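You operate a simulated robot arm through the tools that you are given. There is no shell and no other tool. Be economical: measure what you need, move in short steps, check, and stop when the job is done.

Carry out the task below with a simulated robot arm. There is one attempt and no reset: what you move stays moved.

JOB
Push the shims drawer shut.

The check looks at the end state, three seconds after you hand in, the way a careful person would. Anything else that was tipped, shoved, dropped, spilled or broken makes it a failure.

ROBOT AND FRAMES
A 7-joint arm with a two-finger parallel gripper, fixed in place. Base frame: the origin is at the foot of the arm, x ahead of it, y to its left, z up. Units: mm, rad, N and s.
Its first joint turns from -1.152 to 1.152 rad. Payload 2.4 kg.
Tool frame: the origin (TCP) lies between the finger pads and is the grasp point; the fingertips stand 30 mm ahead of it; z points along the fingers, y is the line along which they close. Largest opening 94 mm; finger width 28, thickness 10; the body of the gripper, 50 by 96 mm, starts 55 mm behind the TCP.
Orientation is that of the tool frame in the base frame, as a unit quaternion [x, y, z, w]. With the fingers straight down and closing along the base's y, the tool's x points along the base's -x, its y along +y and its z along -z.

CONTROLS
- The arm moves only by the tool arm_command. Its argument "targets" is a list of rows, each a list of 6 numbers: the shift along the base's x, y, z in units of 25 mm (1.0 is 25 mm), then the turn, a rotation vector about the base's x, y, z in units of 8 degrees (1.0 is 8 degrees). In form: [[x, y, z, ax, ay, az], ...]. A call has 1 to 10 rows; each row shifts and turns the commanded pose from where the row before left it. "claw" is the finger opening in m, from 0 to 0.094, set as the call begins (left out, the last holds). A call with a number of a shift or a turn outside -1 to 1 is refused whole. A row lasts 0.2 s, in which the tool goes at most 50 mm and 0.15 rad; a call with a longer step from one row to the next is refused whole, and so is a gripper value outside its range. A pose out of reach is approached as far as the arm can. The call stops where the force on the tool passes 40 N (or 10 N more than at its start, if that is more) or the arm is blocked; 0.2 s more then pass. The fingers move at their own pace (about 153 mm/s each) and stop on an object; they squeeze with about 44 N. The grip force told is the motor's: it shows also when the fingers shut on nothing. Time passes only in rows, and 0.2 s behind the last, so rows that do not move let the fingers close. It gives the time, the measured TCP pose, the force on the tool (base axes), the opening and the grip force at its end, in the units of the frame above (readings bear some noise).
- Cameras (640 x 400 px; columns grow to the right, rows downward): "scene" is fixed at [4.4, 461.5, 1433.1]; the picture's right is [-0.96, -0.29, 0.00], its down [-0.20, 0.65, -0.74] and it looks along [0.22, -0.70, -0.68] (base axes); focal length 352 px, centre (320, 200). "wrist" rides on the gripper at [-37, 0, -58] in the tool frame; the picture's right is [0.00, -1.00, 0.00], its down [0.97, 0.00, -0.24] and it looks along [0.24, 0.00, 0.97] (tool axes); focal length 218 px, centre (320, 200).
- snapshot(camera): a new picture of that camera. No time passes.
- pixel_to_xyz(camera, pixels): for up to 12 pixels [column, row] of the newest picture of that camera ("zoom" is the newest enlarged one), the place [x, y, z] in the base frame of the surface seen there, good to about 3 mm. No time passes.
- close_up(camera, box): a new picture of the part [left, top, right, bottom] of that camera's present view, enlarged. No time passes.
- hand_in(): hands the job in; it is judged then, once.

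Work in short steps. Measure before you move; look again where a grasp or a placing could have gone wrong, and mend it. You have 60 turns and 30 pictures in all, those below and enlarged ones among them. Open the gripper and draw the arm clear of the work before you hand the job in, unless the task says otherwise; then end with one line.

The tools are called as a command line: name --pt "numbers of a row" for each row, then --argument value for the rest, lists and objects as JSON in quotes. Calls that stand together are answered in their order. arm_command: Moves the arm, as the interface text tells. Its arguments: {"type":"object","properties":{"targets":{"type":"array"},"claw":{"type":"number"}},"required":["targets"]} The other tools are called the same way: snapshot (camera) takes a picture; pixel_to_xyz (camera, pixels) gives the place of the surface under pixels of a picture; close_up (camera, box) takes an enlarged picture of a part of a camera's view; hand_in () hands the job in.

At the start:

```text
time: 0.0
eef_pos: [381.6, -282.3, 992.5]
ee_rot: [-0.001, 1.0, 0.0, 0.0]
force: [-1.4, -0.2, -0.1]
gripper_width: 94.2
finger_force: 0.0
```

scene: 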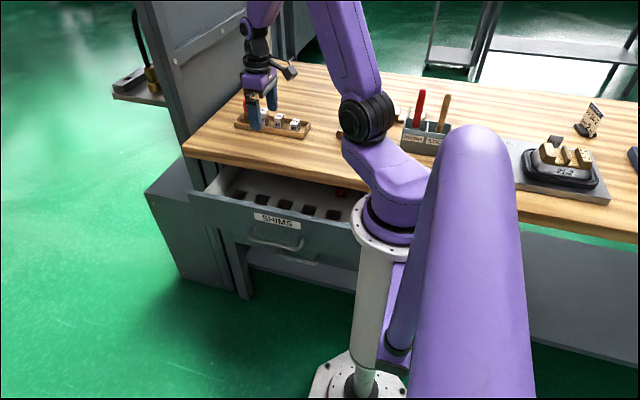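
wrist: 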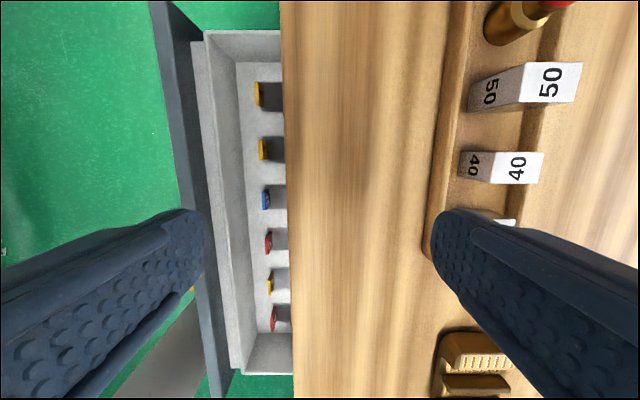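

The drawer front faces +y (left in the wrist picture), so it must be pushed toward -y. I'll measure the front panel, the table edge and the drawer contents.

pixel_to_xyz --camera "scene" --pixels '[[193, 196], [240, 207], [300, 221], [345, 232], [192, 158], [278, 180], [278, 220], [280, 243], [345, 265], [252, 222], [225, 190], [340, 192]]'

pixel_to_xyz --camera "wrist" --pixels '[[162, 20], [180, 150], [215, 350], [282, 50], [292, 350], [258, 95], [267, 200], [273, 318], [207, 35], [235, 365]]'

close_up --camera "scene" --box '[140, 80, 400, 300]'

```text
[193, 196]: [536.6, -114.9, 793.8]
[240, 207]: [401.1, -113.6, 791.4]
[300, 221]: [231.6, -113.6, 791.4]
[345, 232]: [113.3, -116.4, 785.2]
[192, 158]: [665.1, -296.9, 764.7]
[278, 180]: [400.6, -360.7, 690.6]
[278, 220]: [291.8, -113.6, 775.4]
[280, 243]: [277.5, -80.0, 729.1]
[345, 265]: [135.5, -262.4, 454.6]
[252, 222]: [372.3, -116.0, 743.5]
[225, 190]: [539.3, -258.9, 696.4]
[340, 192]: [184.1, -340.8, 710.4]
```

```text
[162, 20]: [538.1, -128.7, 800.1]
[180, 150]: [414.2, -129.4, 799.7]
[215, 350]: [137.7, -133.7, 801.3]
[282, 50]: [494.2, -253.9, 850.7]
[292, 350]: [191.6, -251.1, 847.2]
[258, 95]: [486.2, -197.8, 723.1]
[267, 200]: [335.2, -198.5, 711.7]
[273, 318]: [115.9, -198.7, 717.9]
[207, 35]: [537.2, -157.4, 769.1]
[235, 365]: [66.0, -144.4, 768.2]
```

```text
1.82 times, centred on (270, 190) of scene
```

zoom: 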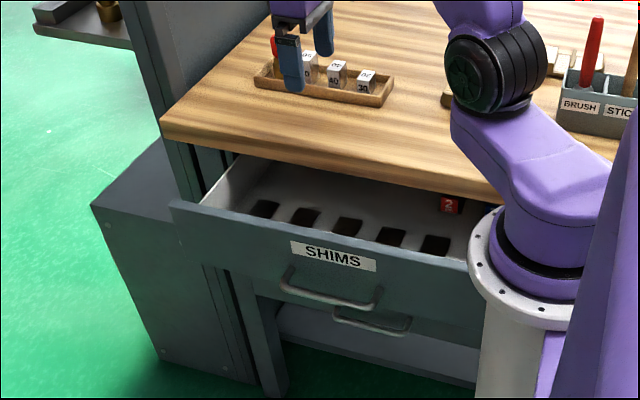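

The drawer front's outer face is at y≈-114, with its top at z≈800 and a handle at z≈729. The tabletop is at z≈848 with its edge at y≈-252. I'll measure the table underside, the closed lower drawer and the objects in the drawer.

pixel_to_xyz --camera "zoom" --pixels '[[300, 163], [300, 154], [370, 355], [372, 328], [372, 315], [450, 205], [450, 190], [265, 209], [435, 243], [192, 185], [330, 292], [290, 265]]'

close_up --camera "wrist" --box '[140, 0, 320, 400]'

close_up --camera "scene" --box '[180, 150, 360, 270]'

```text
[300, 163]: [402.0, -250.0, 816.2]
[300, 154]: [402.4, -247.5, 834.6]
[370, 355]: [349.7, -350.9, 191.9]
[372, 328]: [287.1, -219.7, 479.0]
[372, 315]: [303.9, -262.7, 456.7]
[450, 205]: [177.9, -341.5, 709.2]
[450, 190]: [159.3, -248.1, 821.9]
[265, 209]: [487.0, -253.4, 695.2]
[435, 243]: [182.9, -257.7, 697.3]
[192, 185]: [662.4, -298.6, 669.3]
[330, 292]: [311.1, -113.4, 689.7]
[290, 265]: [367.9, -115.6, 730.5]
```

```text
1.00 times, centred on (230, 200) of wrist
```

zoom: 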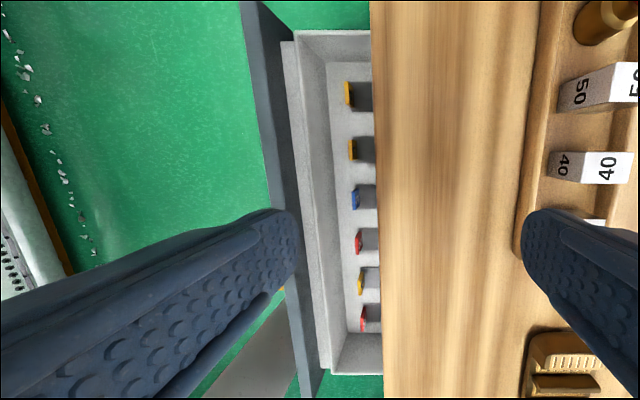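

```text
3.33 times, centred on (270, 210) of scene
```

zoom: 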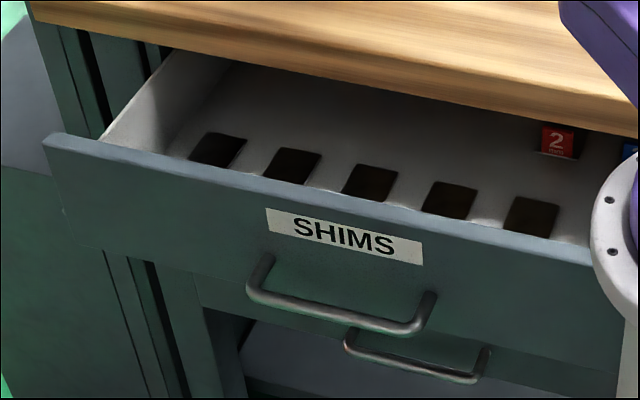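

Lower drawer's closed face sits at y≈-262, so the shims drawer should end there too, about 12 mm behind the table edge. The fingers must tilt to get under that edge. First I close the fingers and move out over the front of the drawer at the present height.

arm_command --pt "-0.3 1 0 0 0 0" --pt "-0.3 1 0 0 0 0" --pt "-0.3 1 0 0 0 0" --pt "-0.3 1 0 0 0 0" --pt "-0.3 1 0 0 0 0" --pt "-0.3 1 0 0 0 0" --pt "-0.3 1 0 0 0 0" --pt "-0.3 1 0 0 0 0" --pt "-0.3 1 0 0 0 0" --pt "-0.3 1 0 0 0 0" --claw 0

```text
time: 2.2
eef_pos: [307.6, -32.3, 992.6]
ee_rot: [0.001, 1.0, 0.0, -0.001]
force: [-0.8, 0.0, -0.8]
gripper_width: 0.0
finger_force: 33.3
```

The arm is at (308, -32, 993) with the fingers closed. Next I tilt 48° so the fingers point toward -y and down, backing off a little in y.

arm_command --pt "0 0.1 0 -1 0 0" --pt "0 0.1 0 -1 0 0" --pt "0 0.1 0 -1 0 0" --pt "0 0.1 0 -1 0 0" --pt "0 0 0 -1 0 0" --pt "0 0 0 -1 0 0" --pt "0 0 0 0 0 0"

```text
time: 3.8
eef_pos: [308.1, -21.6, 992.7]
ee_rot: [0.002, 0.913, -0.407, 0.001]
force: [-0.3, 1.0, 0.2]
gripper_width: 0.0
finger_force: 33.5
```

The tilt is right: the tool z axis is about (0, -0.74, -0.67). Now I descend to TCP z≈782 in front of the panel, then look.

arm_command --pt "0 0 -0.94 0 0 0" --pt "0 0 -0.94 0 0 0" --pt "0 0 -0.94 0 0 0" --pt "0 0 -0.94 0 0 0" --pt "0 0 -0.94 0 0 0" --pt "0 0 -0.94 0 0 0" --pt "0 0 -0.94 0 0 0" --pt "0 0 -0.94 0 0 0" --pt "0 0 -0.94 0 0 0" --pt "0 0 0 0 0 0"

snapshot --camera "scene"

snapshot --camera "wrist"

```text
time: 6.0
eef_pos: [307.8, -21.5, 780.4]
ee_rot: [0.0, 0.914, -0.407, 0.0]
force: [0.7, 0.8, -0.4]
gripper_width: 0.0
finger_force: 33.3
```

```text
24 pictures are left
```

scene: 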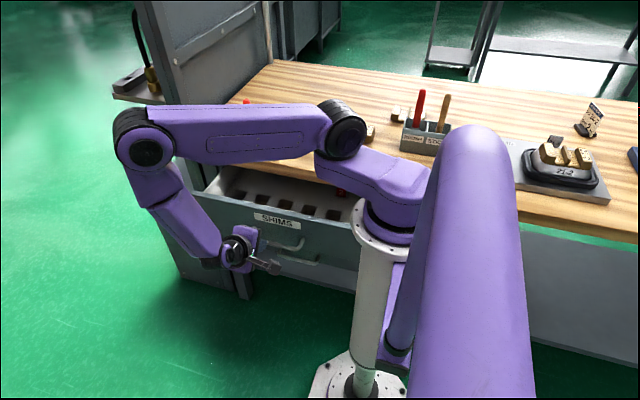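

```text
23 pictures are left
```

wrist: 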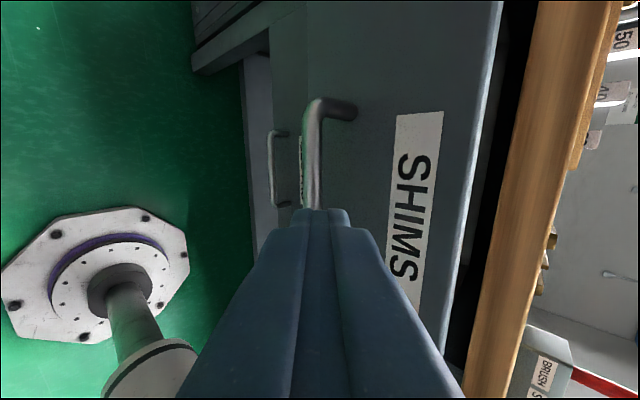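

Tip is clear of the panel and handle. Before pushing, I measure the arm links and the table items near them so the forearm doesn't sweep anything on the bench.

pixel_to_xyz --camera "scene" --pixels '[[130, 120], [240, 130], [300, 140], [340, 130], [340, 160], [190, 160], [246, 101], [420, 95], [445, 100], [398, 113], [370, 132], [235, 250]]'

close_up --camera "scene" --box '[180, 80, 420, 280]'

```text
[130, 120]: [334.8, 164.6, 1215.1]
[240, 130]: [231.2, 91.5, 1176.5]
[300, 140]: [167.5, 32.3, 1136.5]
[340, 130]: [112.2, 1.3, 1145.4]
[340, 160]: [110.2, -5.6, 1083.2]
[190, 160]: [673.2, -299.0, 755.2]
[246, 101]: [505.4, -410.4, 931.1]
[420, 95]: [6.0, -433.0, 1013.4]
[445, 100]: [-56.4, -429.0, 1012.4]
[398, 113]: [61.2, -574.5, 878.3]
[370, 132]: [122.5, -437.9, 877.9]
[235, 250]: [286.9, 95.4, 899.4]
```

```text
2.00 times, centred on (300, 180) of scene
```

zoom: 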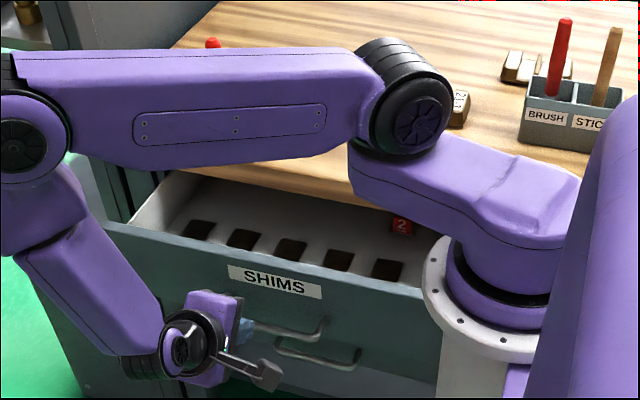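

All links are above z≈1080, so they clear everything on the bench. I approach to about the contact point and begin pushing slowly.

arm_command --pt "0 -0.6 0 0 0 0" --pt "0 -0.6 0 0 0 0" --pt "0 -0.6 0 0 0 0" --pt "0 -0.4 0 0 0 0" --pt "0 -0.3 0 0 0 0" --pt "0 -0.3 0 0 0 0" --pt "0 -0.3 0 0 0 0" --pt "0 -0.3 0 0 0 0"

snapshot --camera "wrist"

```text
time: 7.8
eef_pos: [307.4, -106.1, 780.8]
ee_rot: [0.0, 0.913, -0.407, 0.0]
force: [-1.0, 0.5, -0.1]
gripper_width: 0.0
finger_force: 33.4
```

```text
21 pictures are left
```

wrist: 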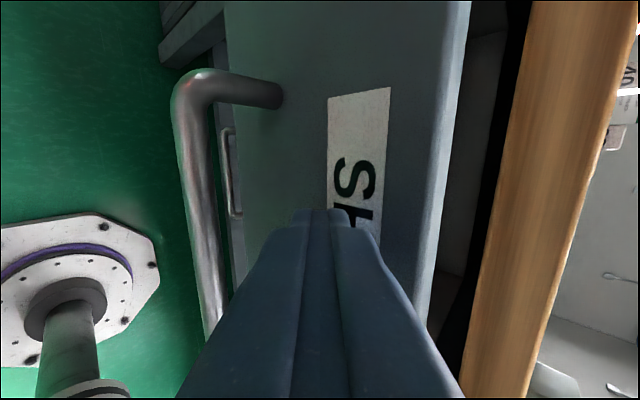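

No clear force at TCP y=-106 (contact was expected near -85). I check whether the panel has moved.

pixel_to_xyz --camera "wrist" --pixels '[[345, 130], [400, 150], [260, 150], [195, 150], [540, 150], [450, 60], [322, 213]]'

```text
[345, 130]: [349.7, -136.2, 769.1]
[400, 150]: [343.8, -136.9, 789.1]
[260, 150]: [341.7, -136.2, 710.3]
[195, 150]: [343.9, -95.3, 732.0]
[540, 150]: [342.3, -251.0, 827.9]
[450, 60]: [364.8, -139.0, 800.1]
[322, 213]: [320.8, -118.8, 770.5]
```

The panel is now at y≈-136, so the drawer is sliding with very little resistance. I keep pushing slowly.

arm_command --pt "0 -0.15 0 0 0 0" --pt "0 -0.3 0 0 0 0" --pt "0 -0.35 0 0 0 0" --pt "0 -0.35 0 0 0 0" --pt "0 -0.35 0 0 0 0" --pt "0 -0.35 0 0 0 0" --pt "0 -0.35 0 0 0 0" --pt "0 -0.35 0 0 0 0" --pt "0 -0.3 0 0 0 0" --pt "0 -0.15 0 0 0 0"

snapshot --camera "wrist"

snapshot --camera "scene"

pixel_to_xyz --camera "wrist" --pixels '[[345, 130], [400, 100], [260, 150], [540, 150], [500, 100]]'

```text
time: 10.0
eef_pos: [307.1, -183.4, 780.1]
ee_rot: [0.001, 0.914, -0.407, 0.0]
force: [-0.1, 1.9, 1.5]
gripper_width: 0.3
finger_force: 32.6
```

```text
20 pictures are left
```

wrist: 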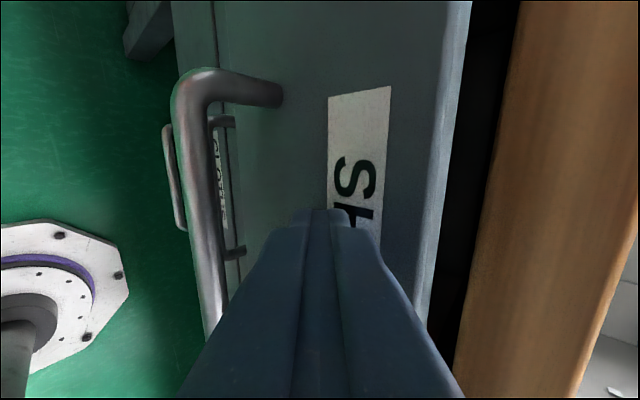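

```text
19 pictures are left
```

scene: 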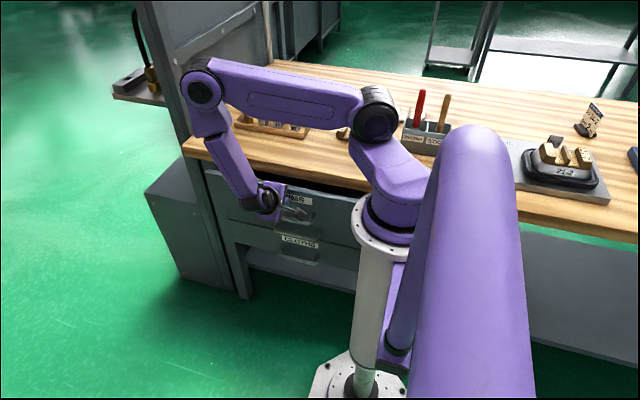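

```text
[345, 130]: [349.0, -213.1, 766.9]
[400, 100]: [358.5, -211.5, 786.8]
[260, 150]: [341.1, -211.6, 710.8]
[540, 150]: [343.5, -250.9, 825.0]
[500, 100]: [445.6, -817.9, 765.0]
```

Panel is at y≈-212, about 50 mm from shut. I push on in small steps to feel the stop.

arm_command --pt "0 -0.15 0 0 0 0" --pt "0 -0.25 0 0 0 0" --pt "0 -0.25 0 0 0 0" --pt "0 -0.25 0 0 0 0" --pt "0 -0.25 0 0 0 0" --pt "0 -0.25 0 0 0 0" --pt "0 -0.15 0 0 0 0" --pt "0 -0.1 0 0 0 0" --pt "0 -0.1 0 0 0 0" --pt "0 -0.1 0 0 0 0"

snapshot --camera "wrist"

pixel_to_xyz --camera "wrist" --pixels '[[345, 130], [400, 100], [260, 150], [540, 150], [225, 30]]'

```text
time: 12.2
eef_pos: [307.2, -227.8, 780.0]
ee_rot: [0.0, 0.914, -0.407, 0.0]
force: [0.0, 1.4, -0.1]
gripper_width: 0.0
finger_force: 33.3
```

```text
18 pictures are left
```

wrist: 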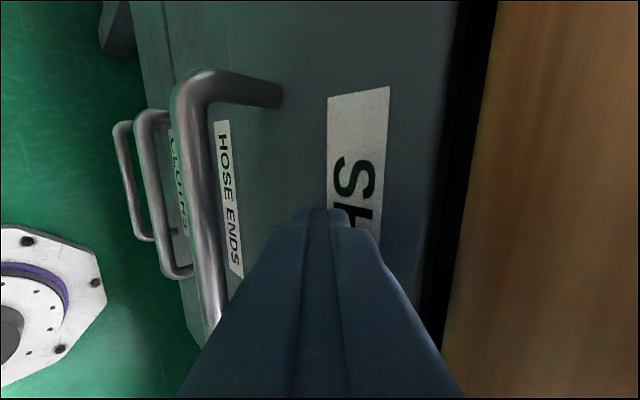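

```text
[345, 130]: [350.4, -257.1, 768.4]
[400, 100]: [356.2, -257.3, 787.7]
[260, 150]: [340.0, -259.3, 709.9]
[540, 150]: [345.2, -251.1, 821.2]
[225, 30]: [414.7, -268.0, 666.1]
```

Panel is at y≈-257 and the closed drawers below are near -263 to -268. No stop has been felt yet, so I continue in 2 mm steps.

arm_command --pt "0 -0.08 0 0 0 0" --pt "0 -0.08 0 0 0 0" --pt "0 -0.08 0 0 0 0" --pt "0 -0.08 0 0 0 0"

snapshot --camera "wrist"

pixel_to_xyz --camera "wrist" --pixels '[[345, 130], [400, 100], [260, 150], [230, 150], [220, 30], [180, 30], [160, 20]]'

```text
time: 13.2
eef_pos: [308.6, -235.7, 781.0]
ee_rot: [0.001, 0.914, -0.407, 0.0]
force: [-0.2, -0.4, 0.7]
gripper_width: 0.1
finger_force: 32.9
```

```text
17 pictures are left
```

wrist: 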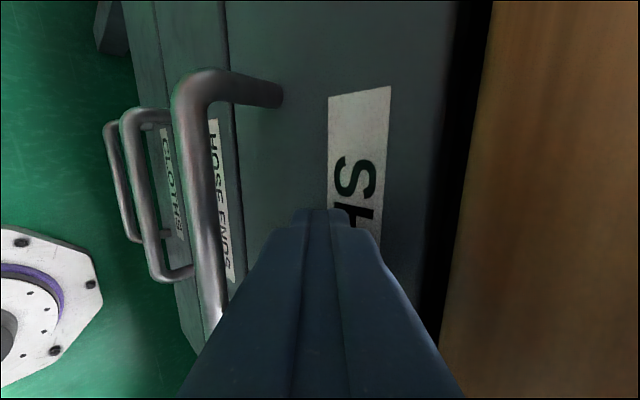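

```text
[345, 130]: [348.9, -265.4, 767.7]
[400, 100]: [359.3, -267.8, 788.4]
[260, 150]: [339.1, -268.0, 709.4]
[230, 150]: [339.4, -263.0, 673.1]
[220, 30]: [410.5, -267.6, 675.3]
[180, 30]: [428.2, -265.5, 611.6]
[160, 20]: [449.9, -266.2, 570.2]
```

The panel is now at y≈-266, flush with the drawers below within measurement noise. I nudge in tiny steps to find the end stop.

arm_command --pt "0 -0.04 0 0 0 0" --pt "0 -0.04 0 0 0 0" --pt "0 -0.04 0 0 0 0"

```text
time: 14.1
eef_pos: [305.6, -237.2, 780.8]
ee_rot: [-0.002, 0.914, -0.405, 0.0]
force: [-3.7, 10.2, 7.6]
gripper_width: 0.0
finger_force: 33.5
stopped in row 3: the force on the tool passed its limit (the readings are from after the stop); the commanded pose is now the measured one
```

The end stop is reached (force limit tripped at TCP y=-237). I back straight out in +y, slowly at first so as not to disturb the drawer.

arm_command --pt "0 0.1 0 0 0 0" --pt "0 0.3 0 0 0 0" --pt "0 0.6 0 0 0 0" --pt "0 0.9 0 0 0 0" --pt "0 1 0 0 0 0" --pt "0 1 0 0 0 0" --pt "0 1 0 0 0 0" --pt "0 1 0 0 0 0" --pt "0 1 0 0 0 0" --pt "0 0.5 0 0 0 0" --claw 0

snapshot --camera "scene"

snapshot --camera "wrist"

pixel_to_xyz --camera "wrist" --pixels '[[400, 150], [380, 100], [400, 30], [270, 100], [290, 130], [300, 20]]'

```text
time: 16.3
eef_pos: [306.4, -50.7, 780.8]
ee_rot: [-0.001, 0.914, -0.405, -0.001]
force: [-0.4, -0.6, 0.1]
gripper_width: 0.0
finger_force: 33.8
```

```text
16 pictures are left
```

scene: 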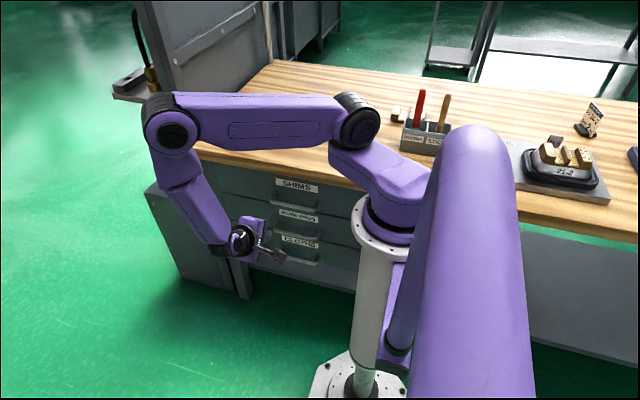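

```text
15 pictures are left
```

wrist: 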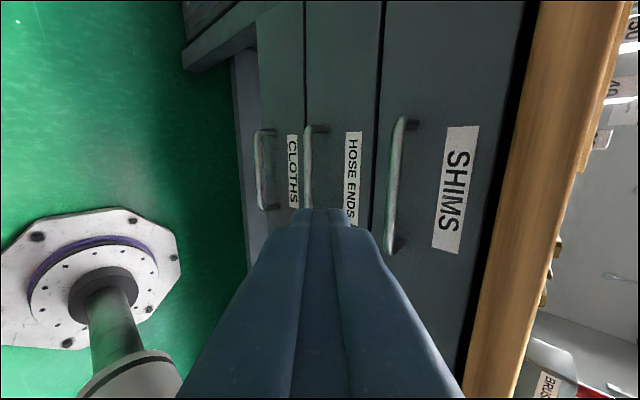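

```text
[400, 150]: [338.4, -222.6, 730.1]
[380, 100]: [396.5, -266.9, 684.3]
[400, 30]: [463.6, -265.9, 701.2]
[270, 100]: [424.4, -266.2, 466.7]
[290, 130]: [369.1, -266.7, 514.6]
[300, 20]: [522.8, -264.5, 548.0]
```

All three drawer faces are flush at y≈-266 and shims is shut. I raise the arm clear and open the gripper.

arm_command --pt "0 0.5 0.8 0 0 0" --pt "0 0.5 1 0 0 0" --pt "0 0 1 0 0 0" --pt "0 0 1 0 0 0" --pt "0 0 1 0 0 0" --pt "0 0 1 0 0 0" --pt "0 0 1 0 0 0" --pt "0 0 0 0 0 0" --claw 0.094

snapshot --camera "scene"

```text
time: 18.1
eef_pos: [307.6, -27.5, 948.9]
ee_rot: [-0.002, 0.915, -0.404, -0.002]
force: [-0.4, 0.2, 0.6]
gripper_width: 94.1
finger_force: 0.0
```

```text
14 pictures are left
```

scene: 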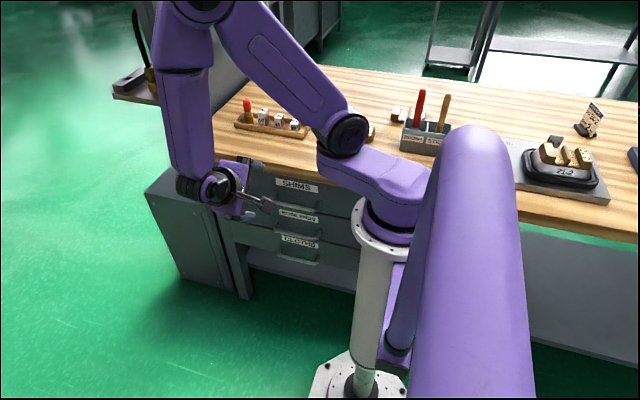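

The drawer is shut, the bench items look as they did at the start, and the arm is clear with the gripper open, so I hand in.

hand_in

```text
The job is handed in.
```

The shims drawer is pushed shut against its stop and sits flush with the drawers below; nothing else on the bench looks moved.
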